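You operate a simulated robot arm through the tools that you are given. There is no shell and no other tool.

You are at the controls of a simulated two-armed robot. One attempt, no reset.

## Task
Put both card packs in their slots, shut the case and latch it.
Fine: each pack goes into the slot with the dot of its colour.

The check looks at the end state, three seconds after you hand in, the way a careful person would. Anything else that was tipped, shoved, dropped, spilled or broken makes it a failure.

## Robot
Two 7-joint arms with two-finger grippers on one trunk that stands fixed in place. Base frame: the origin is at the foot of the trunk, x ahead of it, y to its left, z up. Readings come in cm, rad, newtons and seconds.
The left shoulder is at [9.8, 17.5, 102.5], the right one opposite. With the tool pointing down near the work surface each hand reaches from about 32 to 90 cm from the base axis, measured 20 degrees to its own side. Payload 2.94 kg a hand.
The tool frame of a hand sits at the grasp point between the pads (the TCP): z along the fingers, y along the line on which they close. The tips reach 3 cm beyond it. The gripper opens to 13.8 cm. The gripper's body begins 10.9 cm behind the TCP.
Orientation is told as [roll, pitch, yaw] about the base's x, y, z axes, in that order, counted from this pose: with the fingers straight down and closing along the base's y, the tool's x points along the base's -x, its y along +y and its z along -z.

## Interface
- The arms move only by the tool play_rows. It takes "left_plan", "right_plan" or both (then of equal length, played together; a hand with none holds still); each is a list of rows, each an object (a shift or turn left out is 0, a gripper value left out holds the last) with "delta_pos": the shift along the tool's x, y, z in units of 150 mm (1.0 is 150 mm), a list of three; "dr": the turn, a rotation vector about the tool's x, y, z in units of 180 degrees (1.0 is 180 degrees), a list of three; "gripper": the finger opening in cm, from 0 to 13.8. In form: [{"delta_pos": [x, y, z], "dr": [wx, wy, wz], "gripper": gripper}, ...]. A call has 1 to 20 rows; each row is the pose to reach, as a shift and turn from the pose commanded when the call began, along the tool's axes at that moment. A call with a number of a shift or a turn outside -1 to 1 is refused whole. Rows are played at 5 a second. More than 5 cm and 0.15 rad between two rows, or a gripper value outside its range, and nothing of the call is played. A pose out of reach is approached as far as the arm can. The call stops where the force on the tool passes 40 N (or 10 N more than at its start, if that is more) or the arm is blocked; 0.2 s more then pass. The fingers move at their own pace and stop on an object; they squeeze with about 23 N. The grip force told is the motor's: it shows also when the fingers shut on nothing. Time passes only in rows, and 0.2 s behind the last, so rows that repeat a pose let the fingers close. It gives the time, the measured TCP pose, the force on the tool (base axes), the opening and the grip force at its end, in the units of the frame above (readings bear some noise), with the torque about the TCP (base axes, N m) and any sound that the robot's microphone picked up.
- Cameras (640 x 400 px; columns grow to the right, rows downward): "scene" is now at [21.65, 3.58, 149.11]; the picture's right is [0.48, -0.88, 0.00], its down [-0.70, -0.38, -0.61] and it looks along [0.53, 0.29, -0.79] (base axes); focal length 373 px, centre (320, 200). "left" rides on the left gripper at [7.1, -1.9, -14.6] in its tool frame; the picture's right is [0.26, 0.96, 0.00], its down [-0.85, 0.23, -0.48] and it looks along [-0.46, 0.12, 0.88] (tool axes); focal length 280 px, centre (320, 200). "right" rides on the right gripper at [7.1, 1.9, -14.6] in its tool frame; the picture's right is [-0.26, 0.97, 0.00], its down [-0.85, -0.23, -0.48] and it looks along [-0.46, -0.13, 0.88] (tool axes); focal length 280 px, centre (320, 200).
- capture(camera): a new picture of that camera. The clock stands still meanwhile.
- slide_trunk(by): slides the trunk up (or, below 0, down) by that many cm; the arms and the scene camera ride with it, the base frame stays. It gives what a move gives, with no picture.
- pan_tilt(pan, tilt): turns the head with the scene camera to pan (to the left, within 2.094 rad either way) and tilt (down, from -0.506 to 1.204), counted from straight ahead of the robot. It gives what a move gives.
- point_at(camera, pixels): for up to 12 pixels [column, row] of the newest picture of that camera ("zoom" is the newest enlarged one), the place [x, y, z] in the base frame of the surface seen there, good to about 0.2 cm. The clock stands still meanwhile.
- enlarge(camera, box): a new picture of the part [left, top, right, bottom] of that camera's present view, enlarged. The clock stands still meanwhile.
- finish_job(): hands the job in; it is judged then, once.

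Open the grippers and draw the arms clear of the work before you hand the job in, unless the task says otherwise.

The tools are called after "Request:" by a JSON object that holds its "api" and its "payload". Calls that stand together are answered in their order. play_rows: Moves the arms, as the interface text tells. Its arguments: {"type":"object","properties":{"left_plan":{"type":"array","items":{"type":"object","properties":{"delta_pos":{"type":"array","items":{"type":"number"}},"dr":{"type":"array","items":{"type":"number"}},"gripper":{"type":"number"}}}},"right_plan":{"type":"array","items":{"type":"object","properties":{"delta_pos":{"type":"array","items":{"type":"number"}},"dr":{"type":"array","items":{"type":"number"}},"gripper":{"type":"number"}}}}},"required":[]} The other tools are called the same way: slide_trunk (by) slides the trunk up or down; pan_tilt (pan, tilt) turns the head that bears the scene camera; capture (camera) takes a picture; point_at (camera, pixels) gives the place of the surface under pixels of a picture; enlarge (camera, box) takes an enlarged picture of a part of a camera's view; finish_job () hands the job in.

At the start:

```text
time_s: 0.0
left_ee_pos: [55.08, 44.37, 109.36]
left_ee_rot: [0.0, -0.002, 0.0]
left_ft_force: [-0.3, -0.4, 0.1]
left_torque: [0.02, -0.01, 0.03]
left_finger_gap: 13.79
left_grasp_force: 0.1
right_ee_pos: [50.94, -3.88, 115.42]
right_ee_rot: [0.002, 0.001, 0.001]
right_ft_force: [-0.6, -0.9, -0.1]
right_torque: [-0.01, 0.01, 0.02]
right_finger_gap: 13.81
right_grasp_force: 0.0
trunk travel left (down, up): [-20.0, 53.4]
head pan, tilt: [0.499, 0.915]
```

scene: 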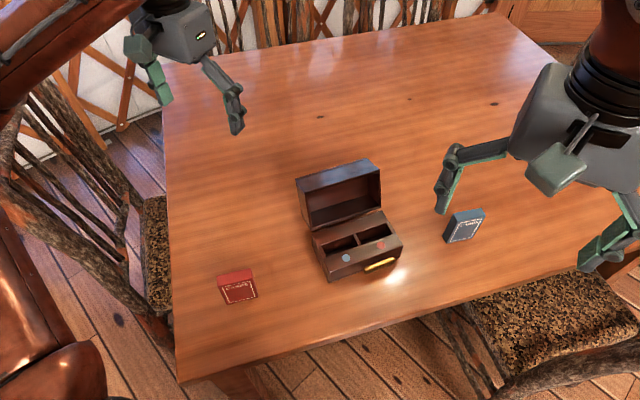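
right: 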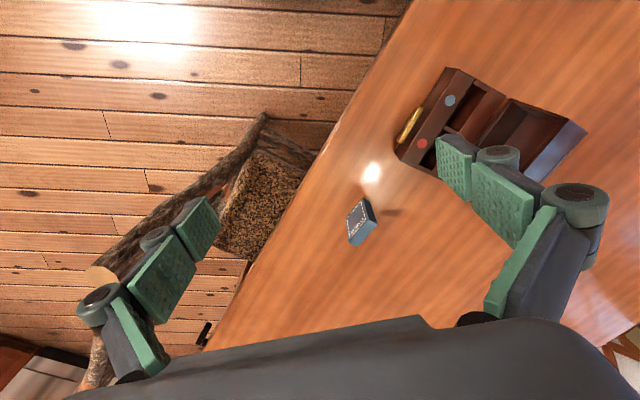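
left: 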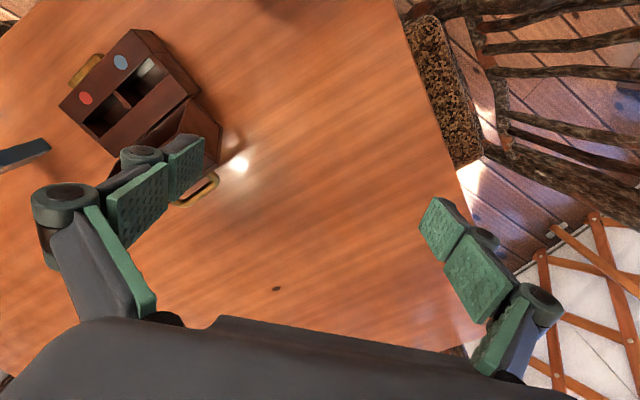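

The scene shows the open case near (350,220), the red pack at (238,287) and the blue pack at (464,226). I enlarge the case and packs to see details.

Request:
{"api": "enlarge", "payload": {"camera": "scene", "box": [280, 150, 420, 290]}}

Request:
{"api": "enlarge", "payload": {"camera": "right", "box": [320, 50, 600, 260]}}

Request:
{"api": "enlarge", "payload": {"camera": "left", "box": [0, 10, 260, 220]}}

Request:
{"api": "point_at", "payload": {"camera": "scene", "pixels": [[218, 274], [250, 269], [257, 297], [226, 304], [238, 285], [455, 213], [484, 209], [475, 238], [444, 242], [464, 226], [346, 257], [380, 245]]}}

```text
2.86 times, centred on (350, 220) of scene
```

zoom: 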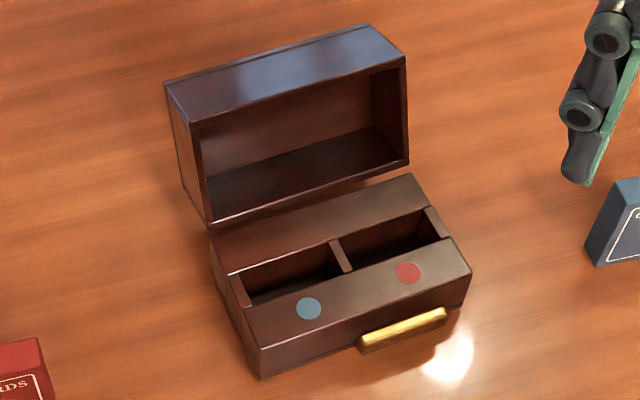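

```text
1.90 times, centred on (460, 155) of right
```

zoom: 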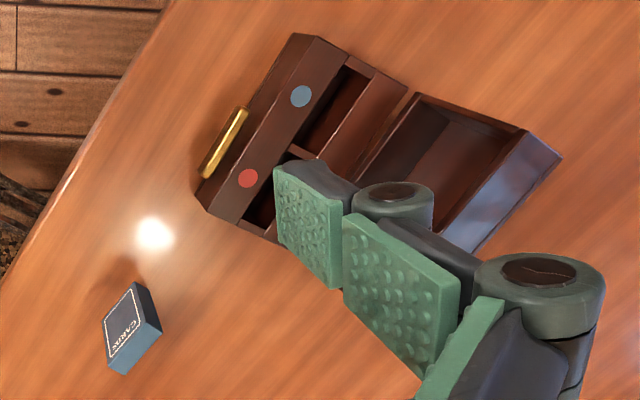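

```text
1.90 times, centred on (130, 115) of left
```

zoom: 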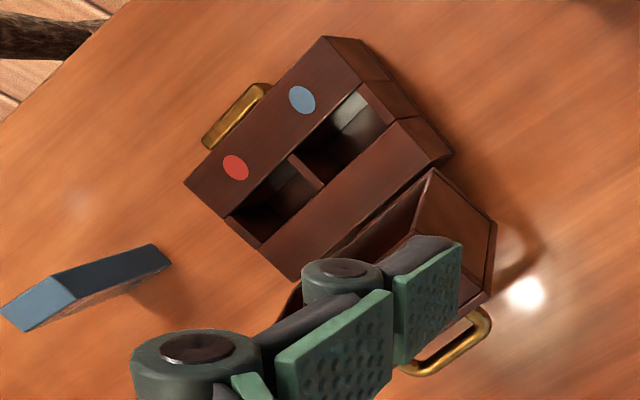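

```text
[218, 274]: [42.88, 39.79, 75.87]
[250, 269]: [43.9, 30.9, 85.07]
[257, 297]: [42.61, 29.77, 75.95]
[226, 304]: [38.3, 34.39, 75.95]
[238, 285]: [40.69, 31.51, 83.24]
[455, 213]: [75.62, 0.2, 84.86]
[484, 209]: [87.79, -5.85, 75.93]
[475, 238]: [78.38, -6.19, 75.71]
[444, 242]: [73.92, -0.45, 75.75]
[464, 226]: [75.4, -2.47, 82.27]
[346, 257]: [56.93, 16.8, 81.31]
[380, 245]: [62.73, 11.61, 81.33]
```

The packs seem to stand about 9 cm tall on the table at z≈75.8, and the case body's top is at z≈81.3. I measure the case's corners, slots and hardware on an enlarged view.

Request:
{"api": "enlarge", "payload": {"camera": "scene", "box": [280, 150, 420, 290]}}

Request:
{"api": "point_at", "payload": {"camera": "zoom", "pixels": [[214, 244], [232, 276], [250, 343], [469, 271], [414, 178], [309, 308], [408, 272], [252, 302], [330, 243], [347, 268], [428, 210], [447, 236]]}}

Request:
{"api": "point_at", "payload": {"camera": "zoom", "pixels": [[290, 280], [300, 262], [400, 235], [385, 245], [360, 348], [445, 312], [400, 330], [262, 375], [466, 303], [230, 275], [437, 210], [340, 255]]}}

Request:
{"api": "point_at", "payload": {"camera": "zoom", "pixels": [[167, 84], [189, 122], [210, 220], [365, 27], [404, 60], [408, 160], [205, 150], [300, 100], [300, 180], [215, 225], [260, 130], [280, 90]]}}

```text
2.86 times, centred on (350, 220) of scene
```

zoom: 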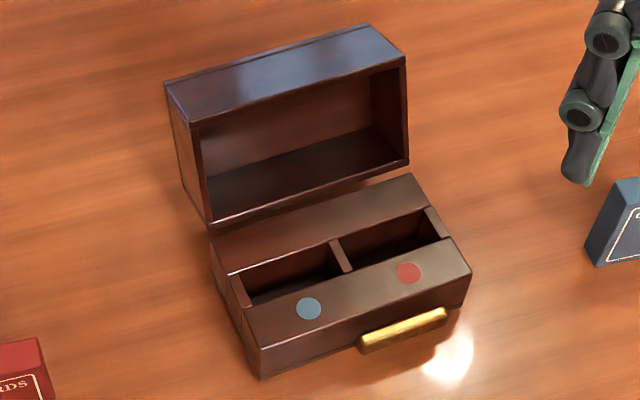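

```text
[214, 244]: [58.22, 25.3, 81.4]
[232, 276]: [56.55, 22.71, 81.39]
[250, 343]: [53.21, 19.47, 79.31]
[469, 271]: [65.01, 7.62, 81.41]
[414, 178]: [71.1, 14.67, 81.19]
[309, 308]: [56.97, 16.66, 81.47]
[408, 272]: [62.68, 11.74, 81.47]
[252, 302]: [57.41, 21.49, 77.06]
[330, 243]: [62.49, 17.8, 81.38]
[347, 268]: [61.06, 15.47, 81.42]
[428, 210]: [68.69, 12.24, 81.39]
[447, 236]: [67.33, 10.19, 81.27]
```

```text
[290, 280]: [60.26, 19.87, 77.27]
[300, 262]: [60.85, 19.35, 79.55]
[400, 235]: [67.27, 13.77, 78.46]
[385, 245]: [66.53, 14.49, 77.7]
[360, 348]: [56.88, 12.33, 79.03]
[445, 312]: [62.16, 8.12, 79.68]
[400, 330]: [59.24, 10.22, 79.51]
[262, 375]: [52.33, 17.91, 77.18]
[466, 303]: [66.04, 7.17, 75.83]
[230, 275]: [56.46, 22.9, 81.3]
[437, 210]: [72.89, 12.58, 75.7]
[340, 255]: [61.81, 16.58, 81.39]
```

```text
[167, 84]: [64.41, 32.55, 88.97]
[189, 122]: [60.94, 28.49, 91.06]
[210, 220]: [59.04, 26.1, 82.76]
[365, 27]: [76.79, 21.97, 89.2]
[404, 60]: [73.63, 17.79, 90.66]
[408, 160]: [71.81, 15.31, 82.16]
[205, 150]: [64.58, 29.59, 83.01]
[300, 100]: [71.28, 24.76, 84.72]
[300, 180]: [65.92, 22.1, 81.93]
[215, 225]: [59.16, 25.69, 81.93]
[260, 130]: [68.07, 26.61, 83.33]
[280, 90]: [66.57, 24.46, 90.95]
```

The slots look about 2.5 cm by 7 cm and some 4 cm deep, so the packs go in upright. Next I zoom in on the gold parts and the packs.

Request:
{"api": "enlarge", "payload": {"camera": "right", "box": [380, 60, 460, 170]}}

Request:
{"api": "enlarge", "payload": {"camera": "left", "box": [50, 20, 230, 220]}}

Request:
{"api": "enlarge", "payload": {"camera": "scene", "box": [430, 190, 500, 260]}}

Request:
{"api": "point_at", "payload": {"camera": "zoom", "pixels": [[232, 215], [320, 205], [430, 180], [480, 190], [430, 400], [270, 450], [180, 460], [150, 300], [280, 300], [350, 250], [420, 300], [250, 400]]}}

Request:
{"api": "enlarge", "payload": {"camera": "scene", "box": [203, 252, 273, 322]}}

```text
3.64 times, centred on (420, 115) of right
```

zoom: 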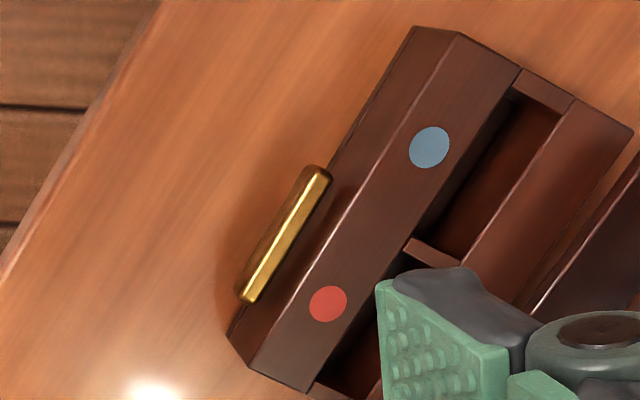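

```text
2.00 times, centred on (140, 120) of left
```

zoom: 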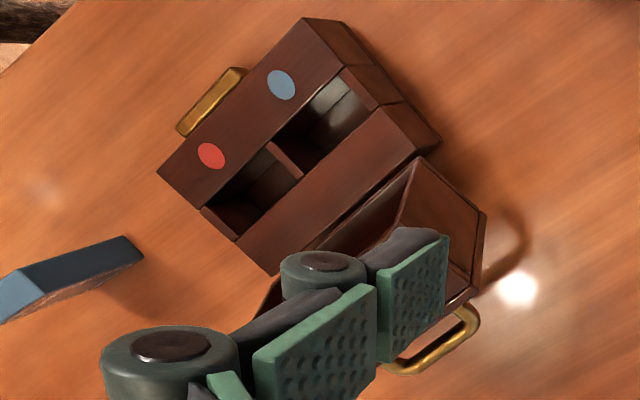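

```text
5.71 times, centred on (465, 225) of scene
```

zoom: 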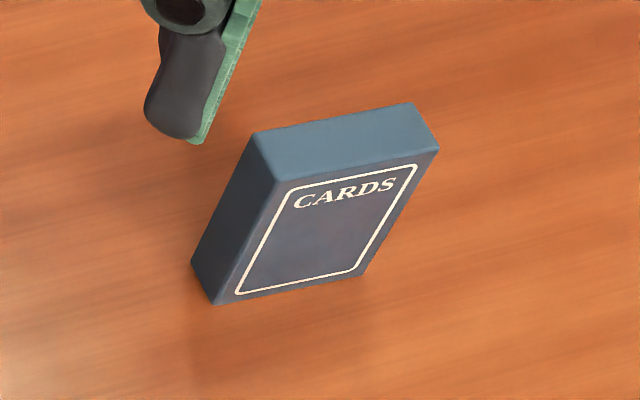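

```text
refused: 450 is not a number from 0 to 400
```

```text
5.71 times, centred on (238, 287) of scene
```

zoom: 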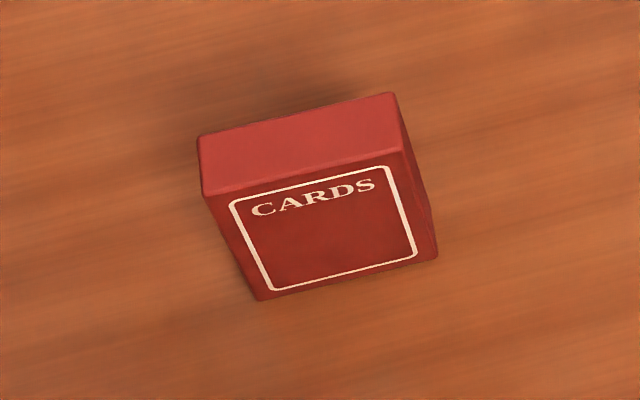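

Both packs stand upright with clear top faces. I measure the red pack's top corners in this zoom, then the blue's.

Request:
{"api": "point_at", "payload": {"camera": "zoom", "pixels": [[202, 138], [208, 190], [388, 97], [398, 148], [300, 145], [265, 294], [430, 250], [350, 270], [280, 270], [320, 230], [430, 215], [300, 190]]}}

Request:
{"api": "enlarge", "payload": {"camera": "scene", "box": [430, 190, 500, 260]}}

Request:
{"api": "point_at", "payload": {"camera": "zoom", "pixels": [[257, 136], [276, 177], [411, 105], [436, 148], [345, 140], [217, 300], [358, 273], [195, 263], [320, 240], [290, 200], [400, 165], [225, 230]]}}

```text
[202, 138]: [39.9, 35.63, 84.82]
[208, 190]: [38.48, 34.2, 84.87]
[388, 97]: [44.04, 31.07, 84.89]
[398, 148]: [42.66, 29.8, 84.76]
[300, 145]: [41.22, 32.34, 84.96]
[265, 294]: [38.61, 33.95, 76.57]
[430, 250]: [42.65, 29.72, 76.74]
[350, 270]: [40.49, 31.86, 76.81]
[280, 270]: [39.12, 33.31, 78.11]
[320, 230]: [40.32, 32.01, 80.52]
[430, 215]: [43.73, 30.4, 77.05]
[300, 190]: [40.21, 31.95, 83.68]
```

```text
5.71 times, centred on (465, 225) of scene
```

zoom: 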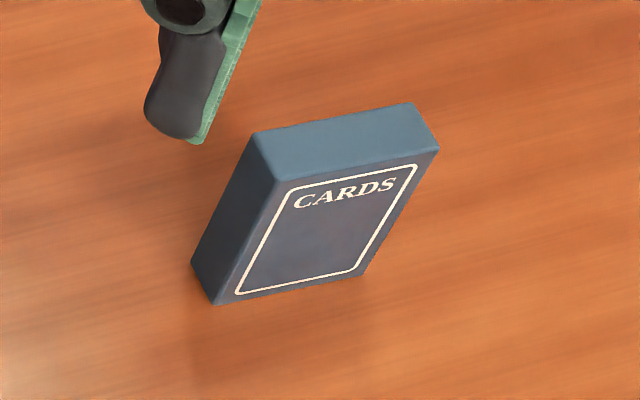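

```text
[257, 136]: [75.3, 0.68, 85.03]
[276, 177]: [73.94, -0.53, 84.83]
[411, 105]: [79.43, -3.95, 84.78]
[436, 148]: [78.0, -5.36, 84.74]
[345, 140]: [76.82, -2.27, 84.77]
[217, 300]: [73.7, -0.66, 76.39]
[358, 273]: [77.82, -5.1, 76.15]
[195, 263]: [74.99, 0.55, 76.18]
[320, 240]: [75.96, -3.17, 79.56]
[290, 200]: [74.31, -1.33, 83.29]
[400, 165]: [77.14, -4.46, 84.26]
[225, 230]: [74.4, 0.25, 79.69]
```

Packs measure about 6.2 x 2 x 9 cm; blue is centred near (76.7,-2.3) and red near (41.3,32.7). The gold bar on the case front (zoom ~(400,330)) needs a closer look, so I bring the right wrist camera down in front of it.

Request:
{"api": "play_rows", "payload": {"right_plan": [{"delta_pos": [0.025, 0.022, 0.15], "dr": [0, 0, -0.046]}, {"delta_pos": [0.05, 0.044, 0.3], "dr": [0, 0, -0.092]}, {"delta_pos": [0.075, 0.066, 0.45], "dr": [0, 0, -0.138]}, {"delta_pos": [0.1, 0.088, 0.6], "dr": [0, 0, -0.184]}, {"delta_pos": [0.125, 0.11, 0.75], "dr": [0, 0, -0.23]}, {"delta_pos": [0.153, 0.133, 0.9], "dr": [0, 0, -0.276]}, {"delta_pos": [0.153, 0.133, 0.9], "dr": [0, 0, -0.276]}]}}

Request:
{"api": "capture", "payload": {"camera": "right"}}

```text
time_s: 1.6
left_ee_pos: [54.93, 44.42, 109.46]
left_ee_rot: [-0.001, -0.001, 0.0]
left_ft_force: [-0.4, 0.4, 0.6]
left_torque: [0.0, -0.03, 0.02]
left_finger_gap: 13.82
left_grasp_force: 0.0
right_ee_pos: [48.78, -2.04, 102.16]
right_ee_rot: [0.003, -0.002, 0.87]
right_ft_force: [-0.6, 0.2, 0.3]
right_torque: [0.02, 0.02, 0.02]
right_finger_gap: 13.8
right_grasp_force: 0.0
trunk travel left (down, up): [-20.0, 53.4]
head pan, tilt: [0.499, 0.915]
```

```text
taken
```

right: 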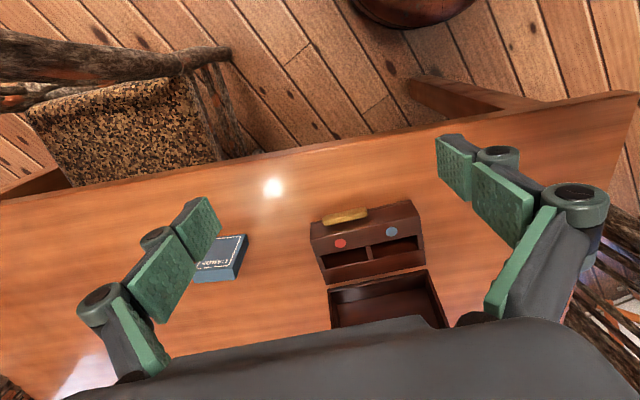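

The case now appears upside down at (370,250) with the gold bar at (345,215). I enlarge it, then go lower.

Request:
{"api": "enlarge", "payload": {"camera": "right", "box": [290, 180, 450, 280]}}

Request:
{"api": "play_rows", "payload": {"right_plan": [{"delta_pos": [0.1, 0, 0.25]}, {"delta_pos": [0.2, 0, 0.5]}, {"delta_pos": [0.3, 0, 0.75]}, {"delta_pos": [0.4, 0, 0.9]}, {"delta_pos": [0.4, 0, 0.9]}]}}

Request:
{"api": "capture", "payload": {"camera": "right"}}

```text
4.00 times, centred on (370, 230) of right
```

zoom: 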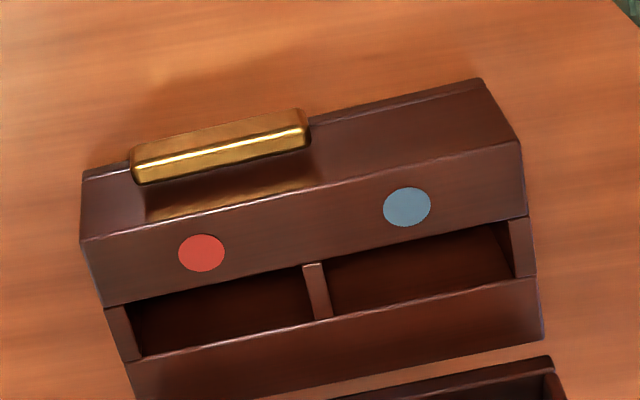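

```text
time_s: 2.8
left_ee_pos: [55.02, 44.33, 109.46]
left_ee_rot: [-0.001, -0.002, -0.001]
left_ft_force: [0.2, -0.6, 0.3]
left_torque: [-0.03, -0.01, 0.01]
left_finger_gap: 13.81
left_grasp_force: 0.1
right_ee_pos: [44.84, -6.56, 88.49]
right_ee_rot: [0.0, 0.001, 0.867]
right_ft_force: [0.5, -1.0, -0.1]
right_torque: [0.0, -0.02, -0.01]
right_finger_gap: 13.8
right_grasp_force: 0.1
trunk travel left (down, up): [-20.0, 53.4]
head pan, tilt: [0.499, 0.915]
```

```text
taken
```

right: 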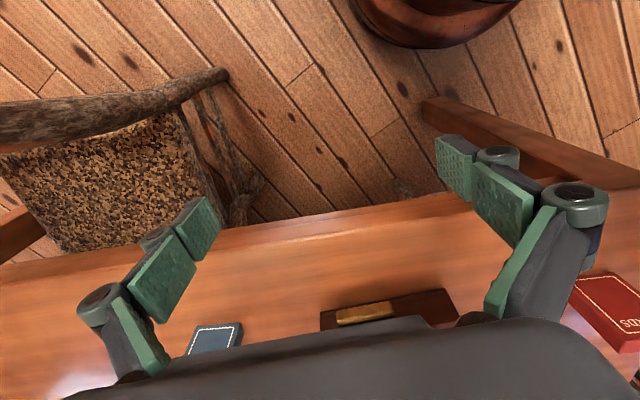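

The case front shows at (385,308) with the gold bar at (365,314). I enlarge it.

Request:
{"api": "enlarge", "payload": {"camera": "right", "box": [305, 270, 465, 340]}}

Request:
{"api": "point_at", "payload": {"camera": "right", "pixels": [[338, 318], [365, 312], [392, 307], [340, 310], [390, 300], [325, 320], [450, 300], [430, 300]]}}

```text
4.00 times, centred on (385, 305) of right
```

zoom: 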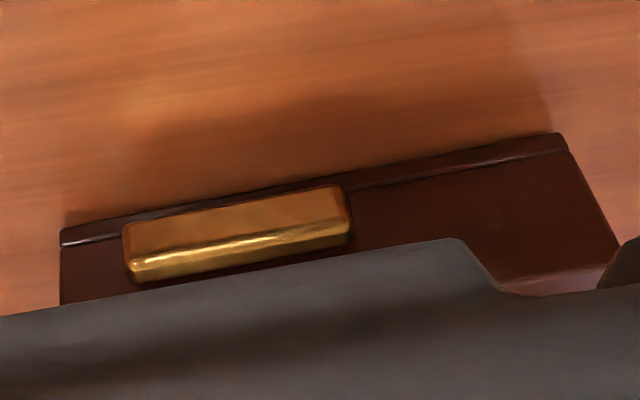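

```text
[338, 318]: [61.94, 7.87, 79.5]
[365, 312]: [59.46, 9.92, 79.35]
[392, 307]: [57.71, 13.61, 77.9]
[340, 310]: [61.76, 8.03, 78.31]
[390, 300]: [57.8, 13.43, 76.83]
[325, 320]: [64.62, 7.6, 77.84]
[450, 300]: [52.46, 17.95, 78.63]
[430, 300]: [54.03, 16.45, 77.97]
```

The gold bar spans u≈35.5–42.5 of the front (body 28.3–45), off-centre to the right, so it may be a swing or sliding latch. I tilt the right hand forward by 30° to see it more from the front.

Request:
{"api": "play_rows", "payload": {"right_plan": [{"delta_pos": [-0.12, 0, 0], "dr": [0, -0.042, 0]}, {"delta_pos": [-0.24, 0, 0], "dr": [0, -0.084, 0]}, {"delta_pos": [-0.36, 0, 0], "dr": [0, -0.126, 0]}, {"delta_pos": [-0.48, 0, 0], "dr": [0, -0.168, 0]}, {"delta_pos": [-0.48, 0, 0], "dr": [0, -0.168, 0]}]}}

Request:
{"api": "capture", "payload": {"camera": "right"}}

```text
time_s: 4.0
left_ee_pos: [55.01, 44.25, 109.33]
left_ee_rot: [0.001, 0.001, 0.0]
left_ft_force: [0.0, 0.3, -0.5]
left_torque: [-0.01, -0.02, 0.04]
left_finger_gap: 13.8
left_grasp_force: 0.0
right_ee_pos: [49.43, -1.02, 88.41]
right_ee_rot: [0.001, -0.528, 0.866]
right_ft_force: [-0.5, -0.1, 0.1]
right_torque: [-0.01, 0.0, -0.02]
right_finger_gap: 13.81
right_grasp_force: 0.2
trunk travel left (down, up): [-20.0, 53.4]
head pan, tilt: [0.499, 0.915]
```

```text
taken
```

right: 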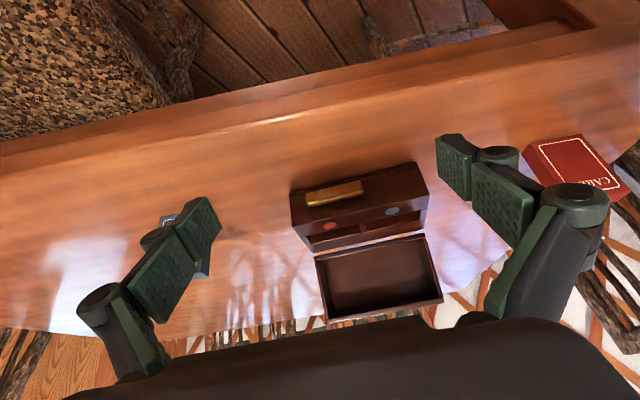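

The case front is now clearly visible around (360,190). I enlarge it.

Request:
{"api": "enlarge", "payload": {"camera": "right", "box": [280, 155, 440, 255]}}

Request:
{"api": "point_at", "payload": {"camera": "zoom", "pixels": [[105, 155], [140, 145], [330, 120], [220, 130], [200, 175], [60, 190], [560, 110], [350, 180]]}}

Request:
{"api": "enlarge", "payload": {"camera": "right", "box": [295, 170, 375, 220]}}

Request:
{"api": "enlarge", "payload": {"camera": "right", "box": [300, 230, 460, 330]}}

```text
4.00 times, centred on (360, 205) of right
```

zoom: 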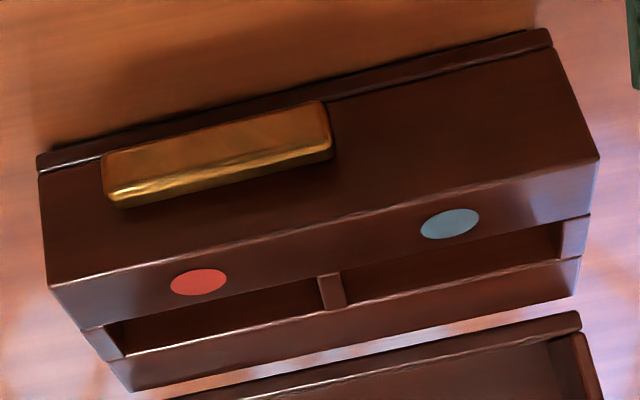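

```text
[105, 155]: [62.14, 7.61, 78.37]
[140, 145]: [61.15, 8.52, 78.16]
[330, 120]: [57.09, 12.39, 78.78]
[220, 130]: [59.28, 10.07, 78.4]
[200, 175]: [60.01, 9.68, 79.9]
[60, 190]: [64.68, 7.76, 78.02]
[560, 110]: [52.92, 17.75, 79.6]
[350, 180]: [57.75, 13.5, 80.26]
```

```text
8.00 times, centred on (335, 195) of right
```

zoom: 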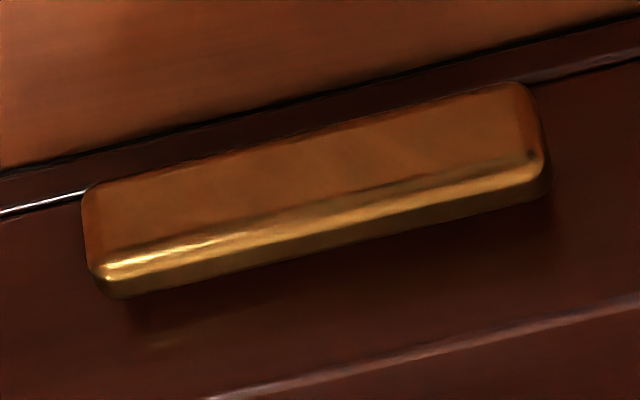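

```text
4.00 times, centred on (380, 280) of right
```

zoom: 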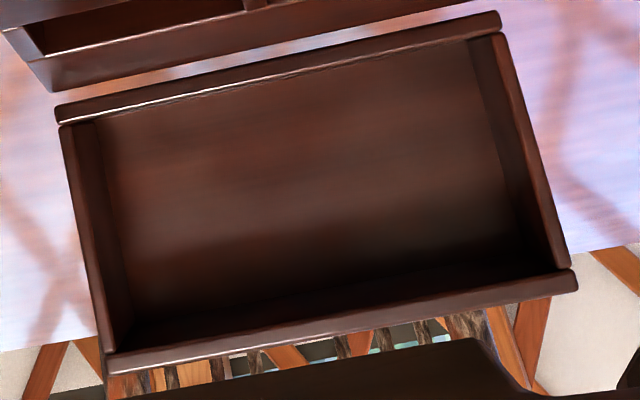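

The latch looks like a bar pivoted near the case centre that would swing up over the lid; I'll test that after closing. First the packs: I level the right hand and raise it clear.

Request:
{"api": "play_rows", "payload": {"right_plan": [{"delta_pos": [-0.1, 0, -0.173], "dr": [0, 0.042, 0]}, {"delta_pos": [-0.2, 0, -0.346], "dr": [0, 0.084, 0]}, {"delta_pos": [-0.3, 0, -0.52], "dr": [0, 0.126, 0]}, {"delta_pos": [-0.4, 0, -0.693], "dr": [0, 0.168, 0]}, {"delta_pos": [-0.4, 0, -0.693], "dr": [0, 0.168, 0]}]}}

```text
time_s: 5.2
left_ee_pos: [55.08, 44.2, 109.26]
left_ee_rot: [0.0, 0.001, 0.002]
left_ft_force: [-0.2, 0.0, 0.4]
left_torque: [0.02, 0.0, -0.03]
left_finger_gap: 13.82
left_grasp_force: 0.1
right_ee_pos: [49.39, -1.13, 100.44]
right_ee_rot: [0.002, 0.001, 0.869]
right_ft_force: [-0.5, 0.3, -0.4]
right_torque: [0.0, -0.02, 0.02]
right_finger_gap: 13.82
right_grasp_force: 0.1
trunk travel left (down, up): [-20.0, 53.4]
head pan, tilt: [0.499, 0.915]
```

Now I turn the right hand toward yaw -47° on the way to the blue pack, while the left hand goes above the red pack.

Request:
{"api": "play_rows", "payload": {"right_plan": [{"delta_pos": [-0.0923, -0.12, 0], "dr": [0, 0, 0.045]}, {"delta_pos": [-0.1847, -0.24, 0], "dr": [0, 0, 0.09]}, {"delta_pos": [-0.277, -0.36, 0], "dr": [0, 0, 0.135]}, {"delta_pos": [-0.369, -0.479, 0], "dr": [0, 0, 0.18]}, {"delta_pos": [-0.462, -0.6, 0], "dr": [0, 0, 0.225]}, {"delta_pos": [-0.554, -0.719, 0], "dr": [0, 0, 0.27]}, {"delta_pos": [-0.554, -0.719, 0], "dr": [0, 0, 0.27]}], "left_plan": [{"delta_pos": [0.153, -0.128, 0.1], "dr": [0, 0, 0.044]}, {"delta_pos": [0.306, -0.257, 0.2], "dr": [0, 0, 0.088]}, {"delta_pos": [0.459, -0.385, 0.3], "dr": [0, 0, 0.131]}, {"delta_pos": [0.612, -0.513, 0.4], "dr": [0, 0, 0.175]}, {"delta_pos": [0.765, -0.64, 0.5], "dr": [0, 0, 0.219]}, {"delta_pos": [0.918, -0.768, 0.6], "dr": [0, 0, 0.262]}, {"delta_pos": [0.918, -0.768, 0.6], "dr": [0, 0, 0.262]}]}}

Request:
{"api": "capture", "payload": {"camera": "left"}}

Request:
{"api": "capture", "payload": {"camera": "right"}}

```text
time_s: 6.8
left_ee_pos: [41.51, 32.64, 100.07]
left_ee_rot: [-0.002, 0.0, -0.822]
left_ft_force: [0.1, 0.1, 0.1]
left_torque: [-0.02, -0.03, 0.02]
left_finger_gap: 13.79
left_grasp_force: 0.1
right_ee_pos: [62.93, -1.64, 100.36]
right_ee_rot: [0.002, 0.001, 0.018]
right_ft_force: [0.3, 0.1, 0.6]
right_torque: [-0.02, -0.02, 0.02]
right_finger_gap: 13.82
right_grasp_force: 0.1
trunk travel left (down, up): [-20.0, 53.4]
head pan, tilt: [0.499, 0.915]
```

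```text
taken
```

left: 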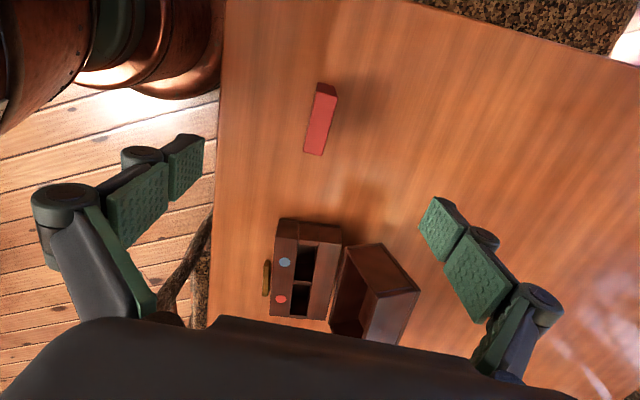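

```text
taken
```

right: 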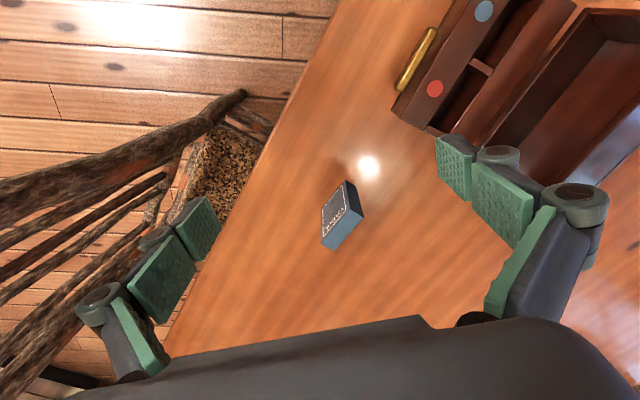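

The left camera sees the red pack's top at (321,118) and the case at (305,270) nearly from above. I measure both finely there.

Request:
{"api": "enlarge", "payload": {"camera": "left", "box": [255, 215, 355, 325]}}

Request:
{"api": "point_at", "payload": {"camera": "zoom", "pixels": [[228, 44], [236, 376], [438, 64], [396, 386], [300, 130], [285, 270], [340, 130], [340, 250], [400, 130], [385, 330], [330, 320], [345, 170]]}}

Request:
{"api": "enlarge", "payload": {"camera": "left", "box": [290, 75, 350, 165]}}

Request:
{"api": "point_at", "payload": {"camera": "zoom", "pixels": [[290, 65], [370, 90], [215, 345], [300, 350], [290, 230], [320, 60], [260, 352], [255, 200], [333, 200]]}}

```text
3.64 times, centred on (305, 270) of left
```

zoom: 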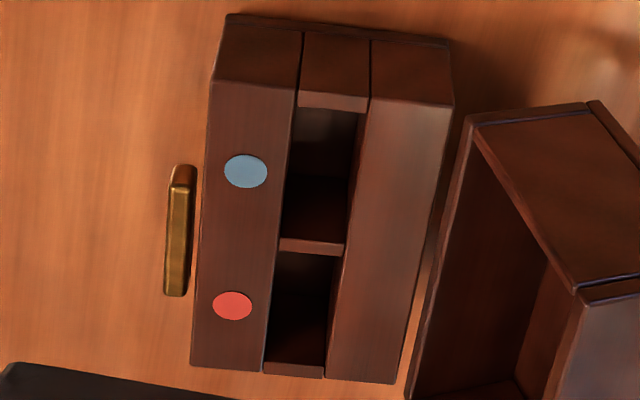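

```text
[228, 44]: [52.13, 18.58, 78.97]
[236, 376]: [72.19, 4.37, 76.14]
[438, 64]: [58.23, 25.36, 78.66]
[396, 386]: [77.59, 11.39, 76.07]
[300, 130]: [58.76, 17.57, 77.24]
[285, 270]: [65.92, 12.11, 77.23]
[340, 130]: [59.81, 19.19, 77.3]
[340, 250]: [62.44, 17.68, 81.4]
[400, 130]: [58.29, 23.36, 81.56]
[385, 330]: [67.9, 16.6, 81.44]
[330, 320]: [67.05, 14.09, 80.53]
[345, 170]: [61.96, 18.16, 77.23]
```

```text
4.44 times, centred on (320, 120) of left
```

zoom: 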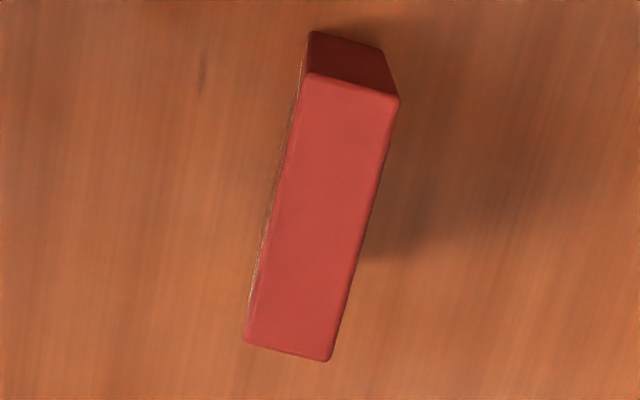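

```text
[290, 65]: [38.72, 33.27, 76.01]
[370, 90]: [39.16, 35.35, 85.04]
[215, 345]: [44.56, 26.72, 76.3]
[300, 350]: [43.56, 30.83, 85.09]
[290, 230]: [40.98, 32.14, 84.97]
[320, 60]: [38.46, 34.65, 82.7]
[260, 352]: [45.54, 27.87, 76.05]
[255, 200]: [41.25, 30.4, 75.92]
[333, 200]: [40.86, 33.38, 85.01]
```

The slot floor is at z≈77.2. I take an enlarged view again to measure the slot edges precisely.

Request:
{"api": "enlarge", "payload": {"camera": "left", "box": [255, 215, 355, 325]}}

Request:
{"api": "point_at", "payload": {"camera": "zoom", "pixels": [[300, 102], [366, 104], [285, 180], [360, 180], [281, 242], [345, 248], [264, 340], [331, 340], [265, 366], [322, 371], [214, 84], [192, 364]]}}

Request:
{"api": "point_at", "payload": {"camera": "zoom", "pixels": [[333, 102], [333, 96], [315, 245], [295, 368], [452, 104], [394, 382], [246, 172], [233, 306], [340, 104], [312, 240], [312, 250], [290, 374]]}}

```text
3.64 times, centred on (305, 270) of left
```

zoom: 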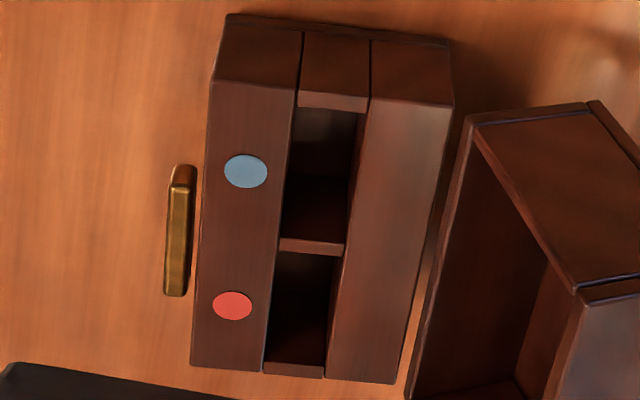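

```text
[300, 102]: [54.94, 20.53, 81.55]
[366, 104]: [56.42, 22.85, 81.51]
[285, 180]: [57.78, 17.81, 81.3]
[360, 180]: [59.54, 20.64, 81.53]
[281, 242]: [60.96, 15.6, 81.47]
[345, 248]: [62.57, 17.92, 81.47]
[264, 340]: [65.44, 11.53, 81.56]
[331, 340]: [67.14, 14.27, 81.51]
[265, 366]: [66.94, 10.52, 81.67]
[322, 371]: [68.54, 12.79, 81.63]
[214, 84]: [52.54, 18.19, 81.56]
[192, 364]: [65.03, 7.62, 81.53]
```

```text
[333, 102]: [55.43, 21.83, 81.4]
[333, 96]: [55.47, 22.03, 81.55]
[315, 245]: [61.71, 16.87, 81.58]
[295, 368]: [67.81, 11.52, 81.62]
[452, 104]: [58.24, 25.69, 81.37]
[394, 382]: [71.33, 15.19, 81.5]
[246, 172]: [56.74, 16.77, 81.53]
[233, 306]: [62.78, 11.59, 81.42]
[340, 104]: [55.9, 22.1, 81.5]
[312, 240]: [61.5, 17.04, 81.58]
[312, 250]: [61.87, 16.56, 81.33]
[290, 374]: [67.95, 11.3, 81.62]
```

Blue slot centre is about (58.85,19.1) and red slot centre (64.8,14.1), floor z 77.2, case angle -40°. I carry the right hand above the blue pack and lower the left hand part way over the red one.

Request:
{"api": "play_rows", "payload": {"right_plan": [{"delta_pos": [-0.1525, -0.01, 0], "dr": [0, 0, 0.045]}, {"delta_pos": [-0.305, -0.02, 0], "dr": [0, 0, 0.09]}, {"delta_pos": [-0.4575, -0.03, 0], "dr": [0, 0, 0.135]}, {"delta_pos": [-0.61, -0.04, 0], "dr": [0, 0, 0.18]}, {"delta_pos": [-0.7625, -0.05, 0], "dr": [0, 0, 0.225]}, {"delta_pos": [-0.915, -0.06, 0], "dr": [0, 0, 0.2696]}, {"delta_pos": [-0.915, -0.06, 0], "dr": [0, 0, 0.2696]}], "left_plan": [{"delta_pos": [0.019, -0.011, 0.1]}, {"delta_pos": [0.019, -0.011, 0.2]}, {"delta_pos": [0.019, -0.011, 0.3]}, {"delta_pos": [0.019, -0.011, 0.4]}, {"delta_pos": [0.019, -0.011, 0.5]}, {"delta_pos": [0.019, -0.011, 0.6]}, {"delta_pos": [0.019, -0.011, 0.6]}]}}

Request:
{"api": "capture", "payload": {"camera": "left"}}

Request:
{"api": "capture", "payload": {"camera": "right"}}

Request:
{"api": "capture", "payload": {"camera": "scene"}}

```text
time_s: 8.4
left_ee_pos: [40.43, 33.58, 91.94]
left_ee_rot: [-0.008, -0.011, -0.793]
left_ft_force: [-0.8, 0.3, 1.3]
left_torque: [0.06, -0.07, 0.02]
left_finger_gap: 13.79
left_grasp_force: 0.1
left hand out of reach, approached as far as the arm can: row 6, 7
right_ee_pos: [76.56, -2.81, 100.84]
right_ee_rot: [0.004, 0.0, -0.831]
right_ft_force: [-1.2, -1.5, 1.0]
right_torque: [0.17, -0.1, 0.0]
right_finger_gap: 13.81
right_grasp_force: 0.1
trunk travel left (down, up): [-20.0, 53.4]
head pan, tilt: [0.499, 0.915]
```

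```text
taken
```

left: 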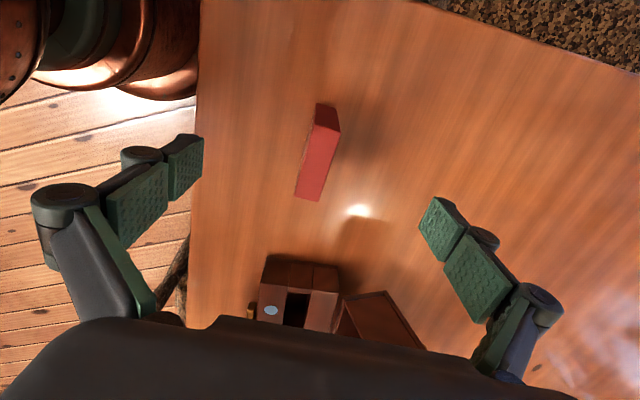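

```text
taken
```

right: 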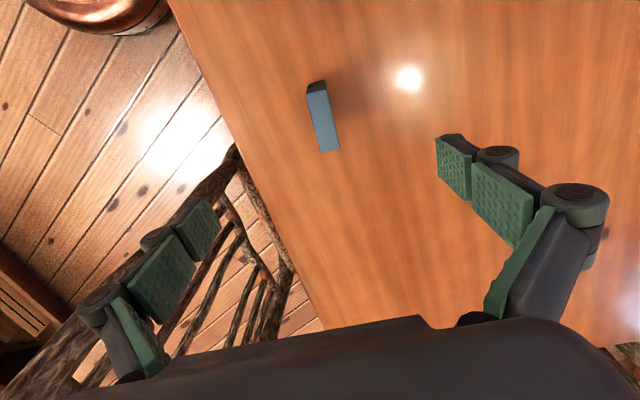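

```text
taken
```

scene: 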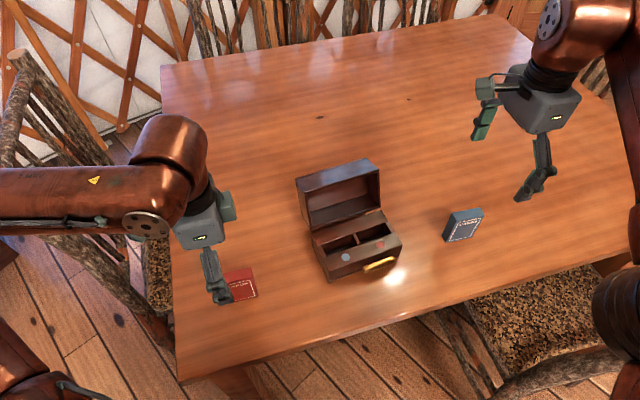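

The left hand could not reach lower with this yaw (stopped at z≈91.9). Lowering the trunk may be the remedy, so I check where the arms, chairs and table edges lie.

Request:
{"api": "point_at", "payload": {"camera": "scene", "pixels": [[20, 195], [90, 190], [140, 222], [170, 150], [20, 370], [20, 60], [110, 200], [155, 240], [620, 150], [610, 320], [560, 355], [590, 25]]}}

Request:
{"api": "play_rows", "payload": {"left_plan": [{"delta_pos": [0, 0, -0.15]}, {"delta_pos": [0, 0, -0.3]}, {"delta_pos": [0, 0, -0.45]}, {"delta_pos": [0, 0, -0.6]}, {"delta_pos": [0, 0, -0.6]}]}}

```text
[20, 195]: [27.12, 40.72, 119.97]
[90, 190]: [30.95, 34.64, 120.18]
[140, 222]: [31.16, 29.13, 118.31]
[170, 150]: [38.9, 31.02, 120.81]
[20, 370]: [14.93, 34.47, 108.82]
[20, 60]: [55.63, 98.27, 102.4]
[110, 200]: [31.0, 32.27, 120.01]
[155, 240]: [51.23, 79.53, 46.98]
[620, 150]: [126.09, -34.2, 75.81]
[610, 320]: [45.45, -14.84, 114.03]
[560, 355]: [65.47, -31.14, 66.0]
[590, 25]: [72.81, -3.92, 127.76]
```

```text
time_s: 9.6
left_ee_pos: [41.06, 33.03, 100.5]
left_ee_rot: [-0.001, 0.002, -0.825]
left_ft_force: [0.5, -0.4, -0.1]
left_torque: [-0.02, -0.02, 0.03]
left_finger_gap: 13.81
left_grasp_force: 0.1
right_ee_pos: [76.77, -2.34, 100.43]
right_ee_rot: [0.0, 0.002, -0.83]
right_ft_force: [0.3, -0.5, -1.0]
right_torque: [-0.07, 0.03, 0.02]
right_finger_gap: 13.82
right_grasp_force: 0.0
trunk travel left (down, up): [-20.0, 53.4]
head pan, tilt: [0.499, 0.915]
```

Both arms are settled at z≈100 above the packs. I check the table edge and near-chair positions before lowering the trunk.

Request:
{"api": "pan_tilt", "payload": {"pan": 0.9, "tilt": 1.15}}

Request:
{"api": "capture", "payload": {"camera": "scene"}}

Request:
{"api": "point_at", "payload": {"camera": "scene", "pixels": [[20, 20], [60, 200], [150, 200], [200, 300], [100, 300], [300, 250], [400, 380], [20, 380], [250, 100], [320, 200], [500, 300], [600, 380]]}}

Request:
{"api": "pan_tilt", "payload": {"pan": -0.4, "tilt": 1.1}}

Request:
{"api": "capture", "payload": {"camera": "scene"}}

Request:
{"api": "point_at", "payload": {"camera": "scene", "pixels": [[20, 20], [100, 200], [200, 200], [200, 300], [100, 300], [300, 250], [400, 380], [400, 200], [250, 100], [320, 150], [500, 300], [600, 380]]}}

```text
time_s: 10.5
left_ee_pos: [40.95, 32.87, 100.44]
left_ee_rot: [-0.002, 0.0, -0.821]
left_ft_force: [0.1, 0.0, 0.0]
left_torque: [0.02, 0.02, 0.01]
left_finger_gap: 13.82
left_grasp_force: 0.0
right_ee_pos: [76.66, -2.51, 100.4]
right_ee_rot: [0.0, 0.002, -0.829]
right_ft_force: [-0.3, 0.8, -0.5]
right_torque: [-0.02, 0.01, 0.0]
right_finger_gap: 13.8
right_grasp_force: 0.0
trunk travel left (down, up): [-20.0, 53.4]
head pan, tilt: [0.901, 1.15]
```

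```text
taken
```

scene: 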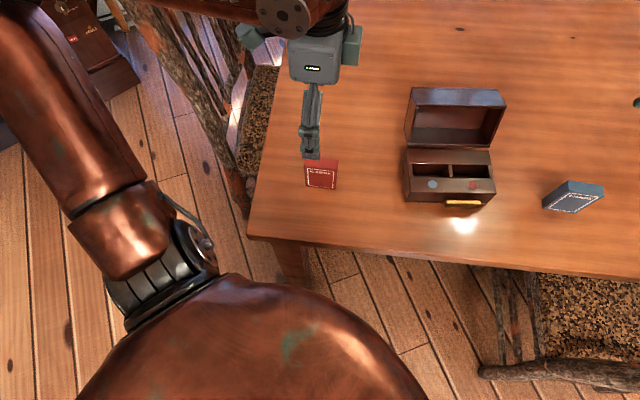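

```text
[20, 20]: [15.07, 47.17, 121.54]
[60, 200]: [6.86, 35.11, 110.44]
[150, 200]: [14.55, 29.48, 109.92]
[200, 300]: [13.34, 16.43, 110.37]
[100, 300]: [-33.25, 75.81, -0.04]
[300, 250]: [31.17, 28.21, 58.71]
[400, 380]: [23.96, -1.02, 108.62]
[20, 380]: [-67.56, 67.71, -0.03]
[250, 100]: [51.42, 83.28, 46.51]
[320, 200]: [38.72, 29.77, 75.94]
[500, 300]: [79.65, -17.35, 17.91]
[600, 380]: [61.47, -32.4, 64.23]
```

```text
time_s: 11.9
left_ee_pos: [41.1, 32.88, 100.3]
left_ee_rot: [0.0, -0.002, -0.823]
left_ft_force: [0.1, 0.0, 0.2]
left_torque: [-0.01, 0.02, -0.04]
left_finger_gap: 13.79
left_grasp_force: 0.0
right_ee_pos: [76.71, -2.33, 100.4]
right_ee_rot: [0.001, 0.001, -0.829]
right_ft_force: [0.0, 0.4, -0.2]
right_torque: [-0.02, 0.01, 0.01]
right_finger_gap: 13.82
right_grasp_force: 0.1
trunk travel left (down, up): [-20.0, 53.4]
head pan, tilt: [-0.4, 1.1]
```

```text
taken
```

scene: 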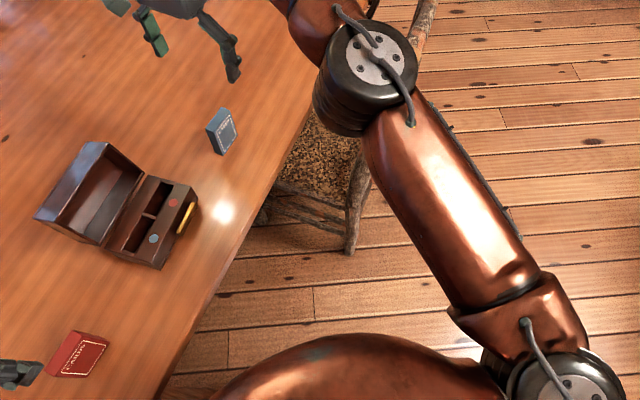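

```text
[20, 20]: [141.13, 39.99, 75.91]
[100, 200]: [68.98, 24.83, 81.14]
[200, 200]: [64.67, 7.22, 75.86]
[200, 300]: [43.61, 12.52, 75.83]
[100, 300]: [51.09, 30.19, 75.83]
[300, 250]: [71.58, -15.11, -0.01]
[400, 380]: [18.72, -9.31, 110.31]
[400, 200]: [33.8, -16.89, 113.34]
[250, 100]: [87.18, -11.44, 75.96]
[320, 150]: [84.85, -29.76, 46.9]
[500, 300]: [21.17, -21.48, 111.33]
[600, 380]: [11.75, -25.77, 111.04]
```

Neither arm is over the chairs or near the table when lowered, so I slide the trunk down 12 cm; both open hands then straddle the packs with tips just above the pack tops.

Request:
{"api": "slide_trunk", "payload": {"by": -12}}

Request:
{"api": "pan_tilt", "payload": {"pan": 0.499, "tilt": 0.915}}

Request:
{"api": "capture", "payload": {"camera": "scene"}}

Request:
{"api": "capture", "payload": {"camera": "right"}}

Request:
{"api": "capture", "payload": {"camera": "left"}}

```text
time_s: 13.4
left_ee_pos: [41.75, 32.84, 88.35]
left_ee_rot: [-0.006, 0.004, -0.821]
left_ft_force: [-1.3, 0.1, -0.3]
left_torque: [-0.01, -0.13, 0.03]
left_finger_gap: 13.78
left_grasp_force: 0.1
right_ee_pos: [77.46, -2.41, 88.28]
right_ee_rot: [-0.002, 0.007, -0.829]
right_ft_force: [-0.8, -0.6, 0.5]
right_torque: [-0.04, -0.11, -0.01]
right_finger_gap: 13.82
right_grasp_force: 0.0
trunk travel left (down, up): [-8.0, 65.4]
head pan, tilt: [-0.4, 1.1]
```

```text
time_s: 14.6
left_ee_pos: [40.9, 32.96, 88.5]
left_ee_rot: [0.007, -0.003, -0.821]
left_ft_force: [1.0, -0.1, -0.9]
left_torque: [0.02, 0.05, 0.0]
left_finger_gap: 13.8
left_grasp_force: 0.0
right_ee_pos: [76.48, -2.34, 88.79]
right_ee_rot: [0.003, -0.003, -0.825]
right_ft_force: [0.4, -0.5, -0.6]
right_torque: [0.05, 0.06, 0.02]
right_finger_gap: 13.76
right_grasp_force: 0.0
trunk travel left (down, up): [-8.0, 65.4]
head pan, tilt: [0.499, 0.915]
```

```text
taken
```

scene: 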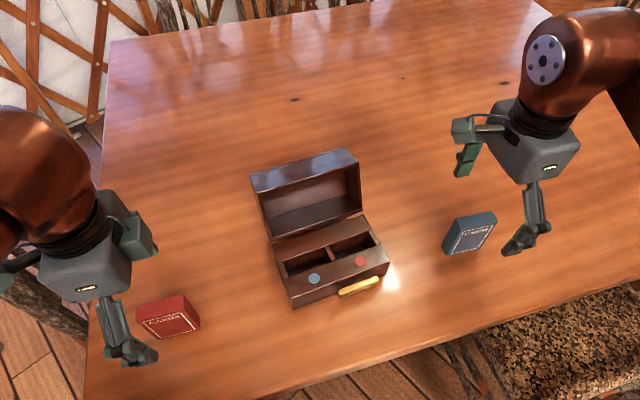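

```text
taken
```

right: 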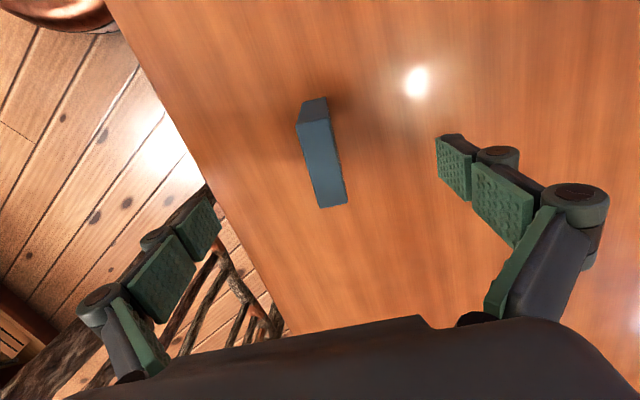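

```text
taken
```

left: 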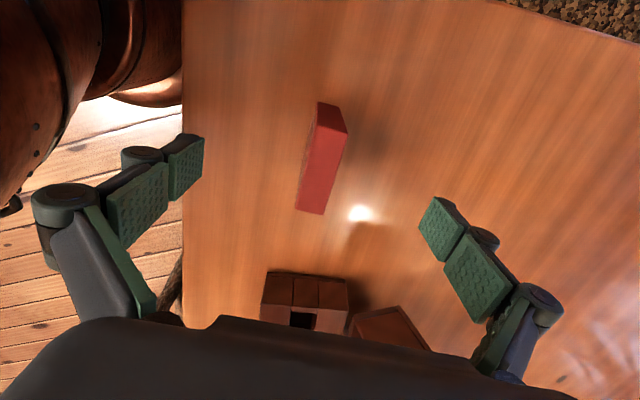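

Both packs sit between the open fingers (blue top at (322,165), red top at (325,160)). I measure their top corners from these closer views.

Request:
{"api": "enlarge", "payload": {"camera": "right", "box": [270, 90, 370, 215]}}

Request:
{"api": "point_at", "payload": {"camera": "right", "pixels": [[299, 123], [328, 120], [315, 204], [345, 201], [322, 162], [322, 125], [330, 200]]}}

Request:
{"api": "enlarge", "payload": {"camera": "left", "box": [270, 90, 370, 225]}}

Request:
{"api": "point_at", "payload": {"camera": "left", "pixels": [[320, 128], [345, 134], [299, 207], [322, 211], [322, 170], [332, 133], [310, 208]]}}

```text
3.20 times, centred on (320, 152) of right
```

zoom: 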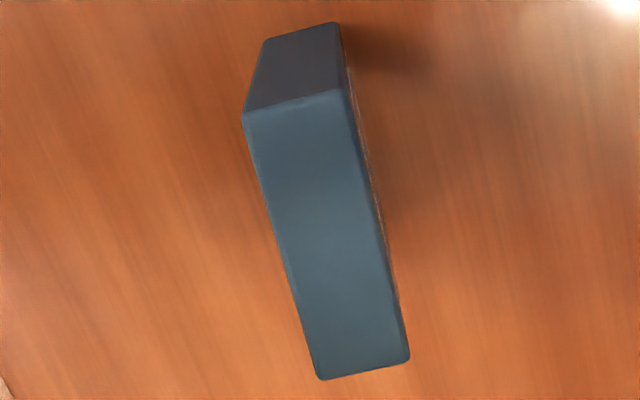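

```text
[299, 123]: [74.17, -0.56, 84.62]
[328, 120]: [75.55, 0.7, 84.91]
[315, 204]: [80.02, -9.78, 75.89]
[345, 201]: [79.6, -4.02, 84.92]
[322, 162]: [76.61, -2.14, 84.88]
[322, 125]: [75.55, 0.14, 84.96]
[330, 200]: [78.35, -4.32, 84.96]
```

```text
2.96 times, centred on (320, 158) of left
```

zoom: 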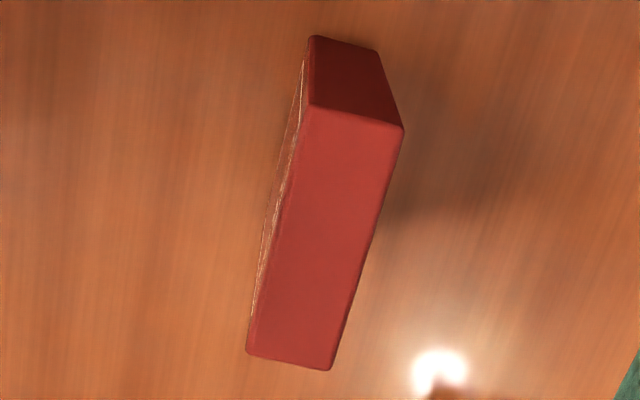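

```text
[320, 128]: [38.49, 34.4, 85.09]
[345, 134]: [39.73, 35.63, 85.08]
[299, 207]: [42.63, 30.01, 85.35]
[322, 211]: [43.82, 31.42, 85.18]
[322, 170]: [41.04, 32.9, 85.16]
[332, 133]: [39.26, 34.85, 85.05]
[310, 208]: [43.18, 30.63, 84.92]
```

Both packs are centred under the hands to within ~0.2 cm. I lower both hands 4.6 cm and close on the packs across their thickness.

Request:
{"api": "play_rows", "payload": {"right_plan": [{"delta_pos": [0, 0, 0.1]}, {"delta_pos": [0, 0, 0.2]}, {"delta_pos": [0, 0, 0.307]}, {"delta_pos": [0, 0, 0.307]}, {"delta_pos": [0, 0, 0.307], "gripper": 4}, {"delta_pos": [0, 0, 0.307], "gripper": 4}, {"delta_pos": [0, 0, 0.307], "gripper": 4}, {"delta_pos": [0, 0, 0.307], "gripper": 4}, {"delta_pos": [0, 0, 0.307], "gripper": 4}, {"delta_pos": [0, 0, 0.307], "gripper": 4}], "left_plan": [{"delta_pos": [0, 0, 0.1]}, {"delta_pos": [0, 0, 0.2]}, {"delta_pos": [0, 0, 0.307]}, {"delta_pos": [0, 0, 0.307]}, {"delta_pos": [0, 0, 0.307], "gripper": 4}, {"delta_pos": [0, 0, 0.307], "gripper": 4}, {"delta_pos": [0, 0, 0.307], "gripper": 4}, {"delta_pos": [0, 0, 0.307], "gripper": 4}, {"delta_pos": [0, 0, 0.307], "gripper": 4}, {"delta_pos": [0, 0, 0.307], "gripper": 4}]}}

Request:
{"api": "capture", "payload": {"camera": "right"}}

Request:
{"api": "capture", "payload": {"camera": "left"}}

```text
time_s: 16.8
left_ee_pos: [41.0, 32.95, 83.84]
left_ee_rot: [0.001, 0.001, -0.825]
left_ft_force: [0.0, 0.4, -0.6]
left_torque: [0.01, 0.02, 0.01]
left_finger_gap: 4.01
left_grasp_force: 0.0
left hand out of reach, approached as far as the arm can: row 3
right_ee_pos: [76.65, -2.29, 83.61]
right_ee_rot: [0.0, 0.002, -0.829]
right_ft_force: [0.7, -0.4, 0.1]
right_torque: [-0.02, 0.03, -0.02]
right_finger_gap: 3.99
right_grasp_force: 0.0
trunk travel left (down, up): [-8.0, 65.4]
head pan, tilt: [0.499, 0.915]
```

```text
taken
```

right: 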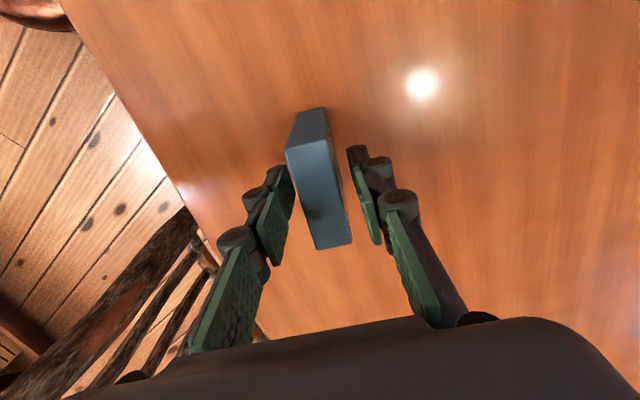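

```text
taken
```

left: 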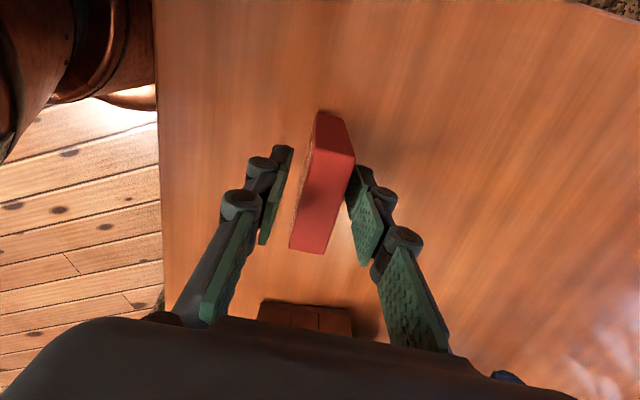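

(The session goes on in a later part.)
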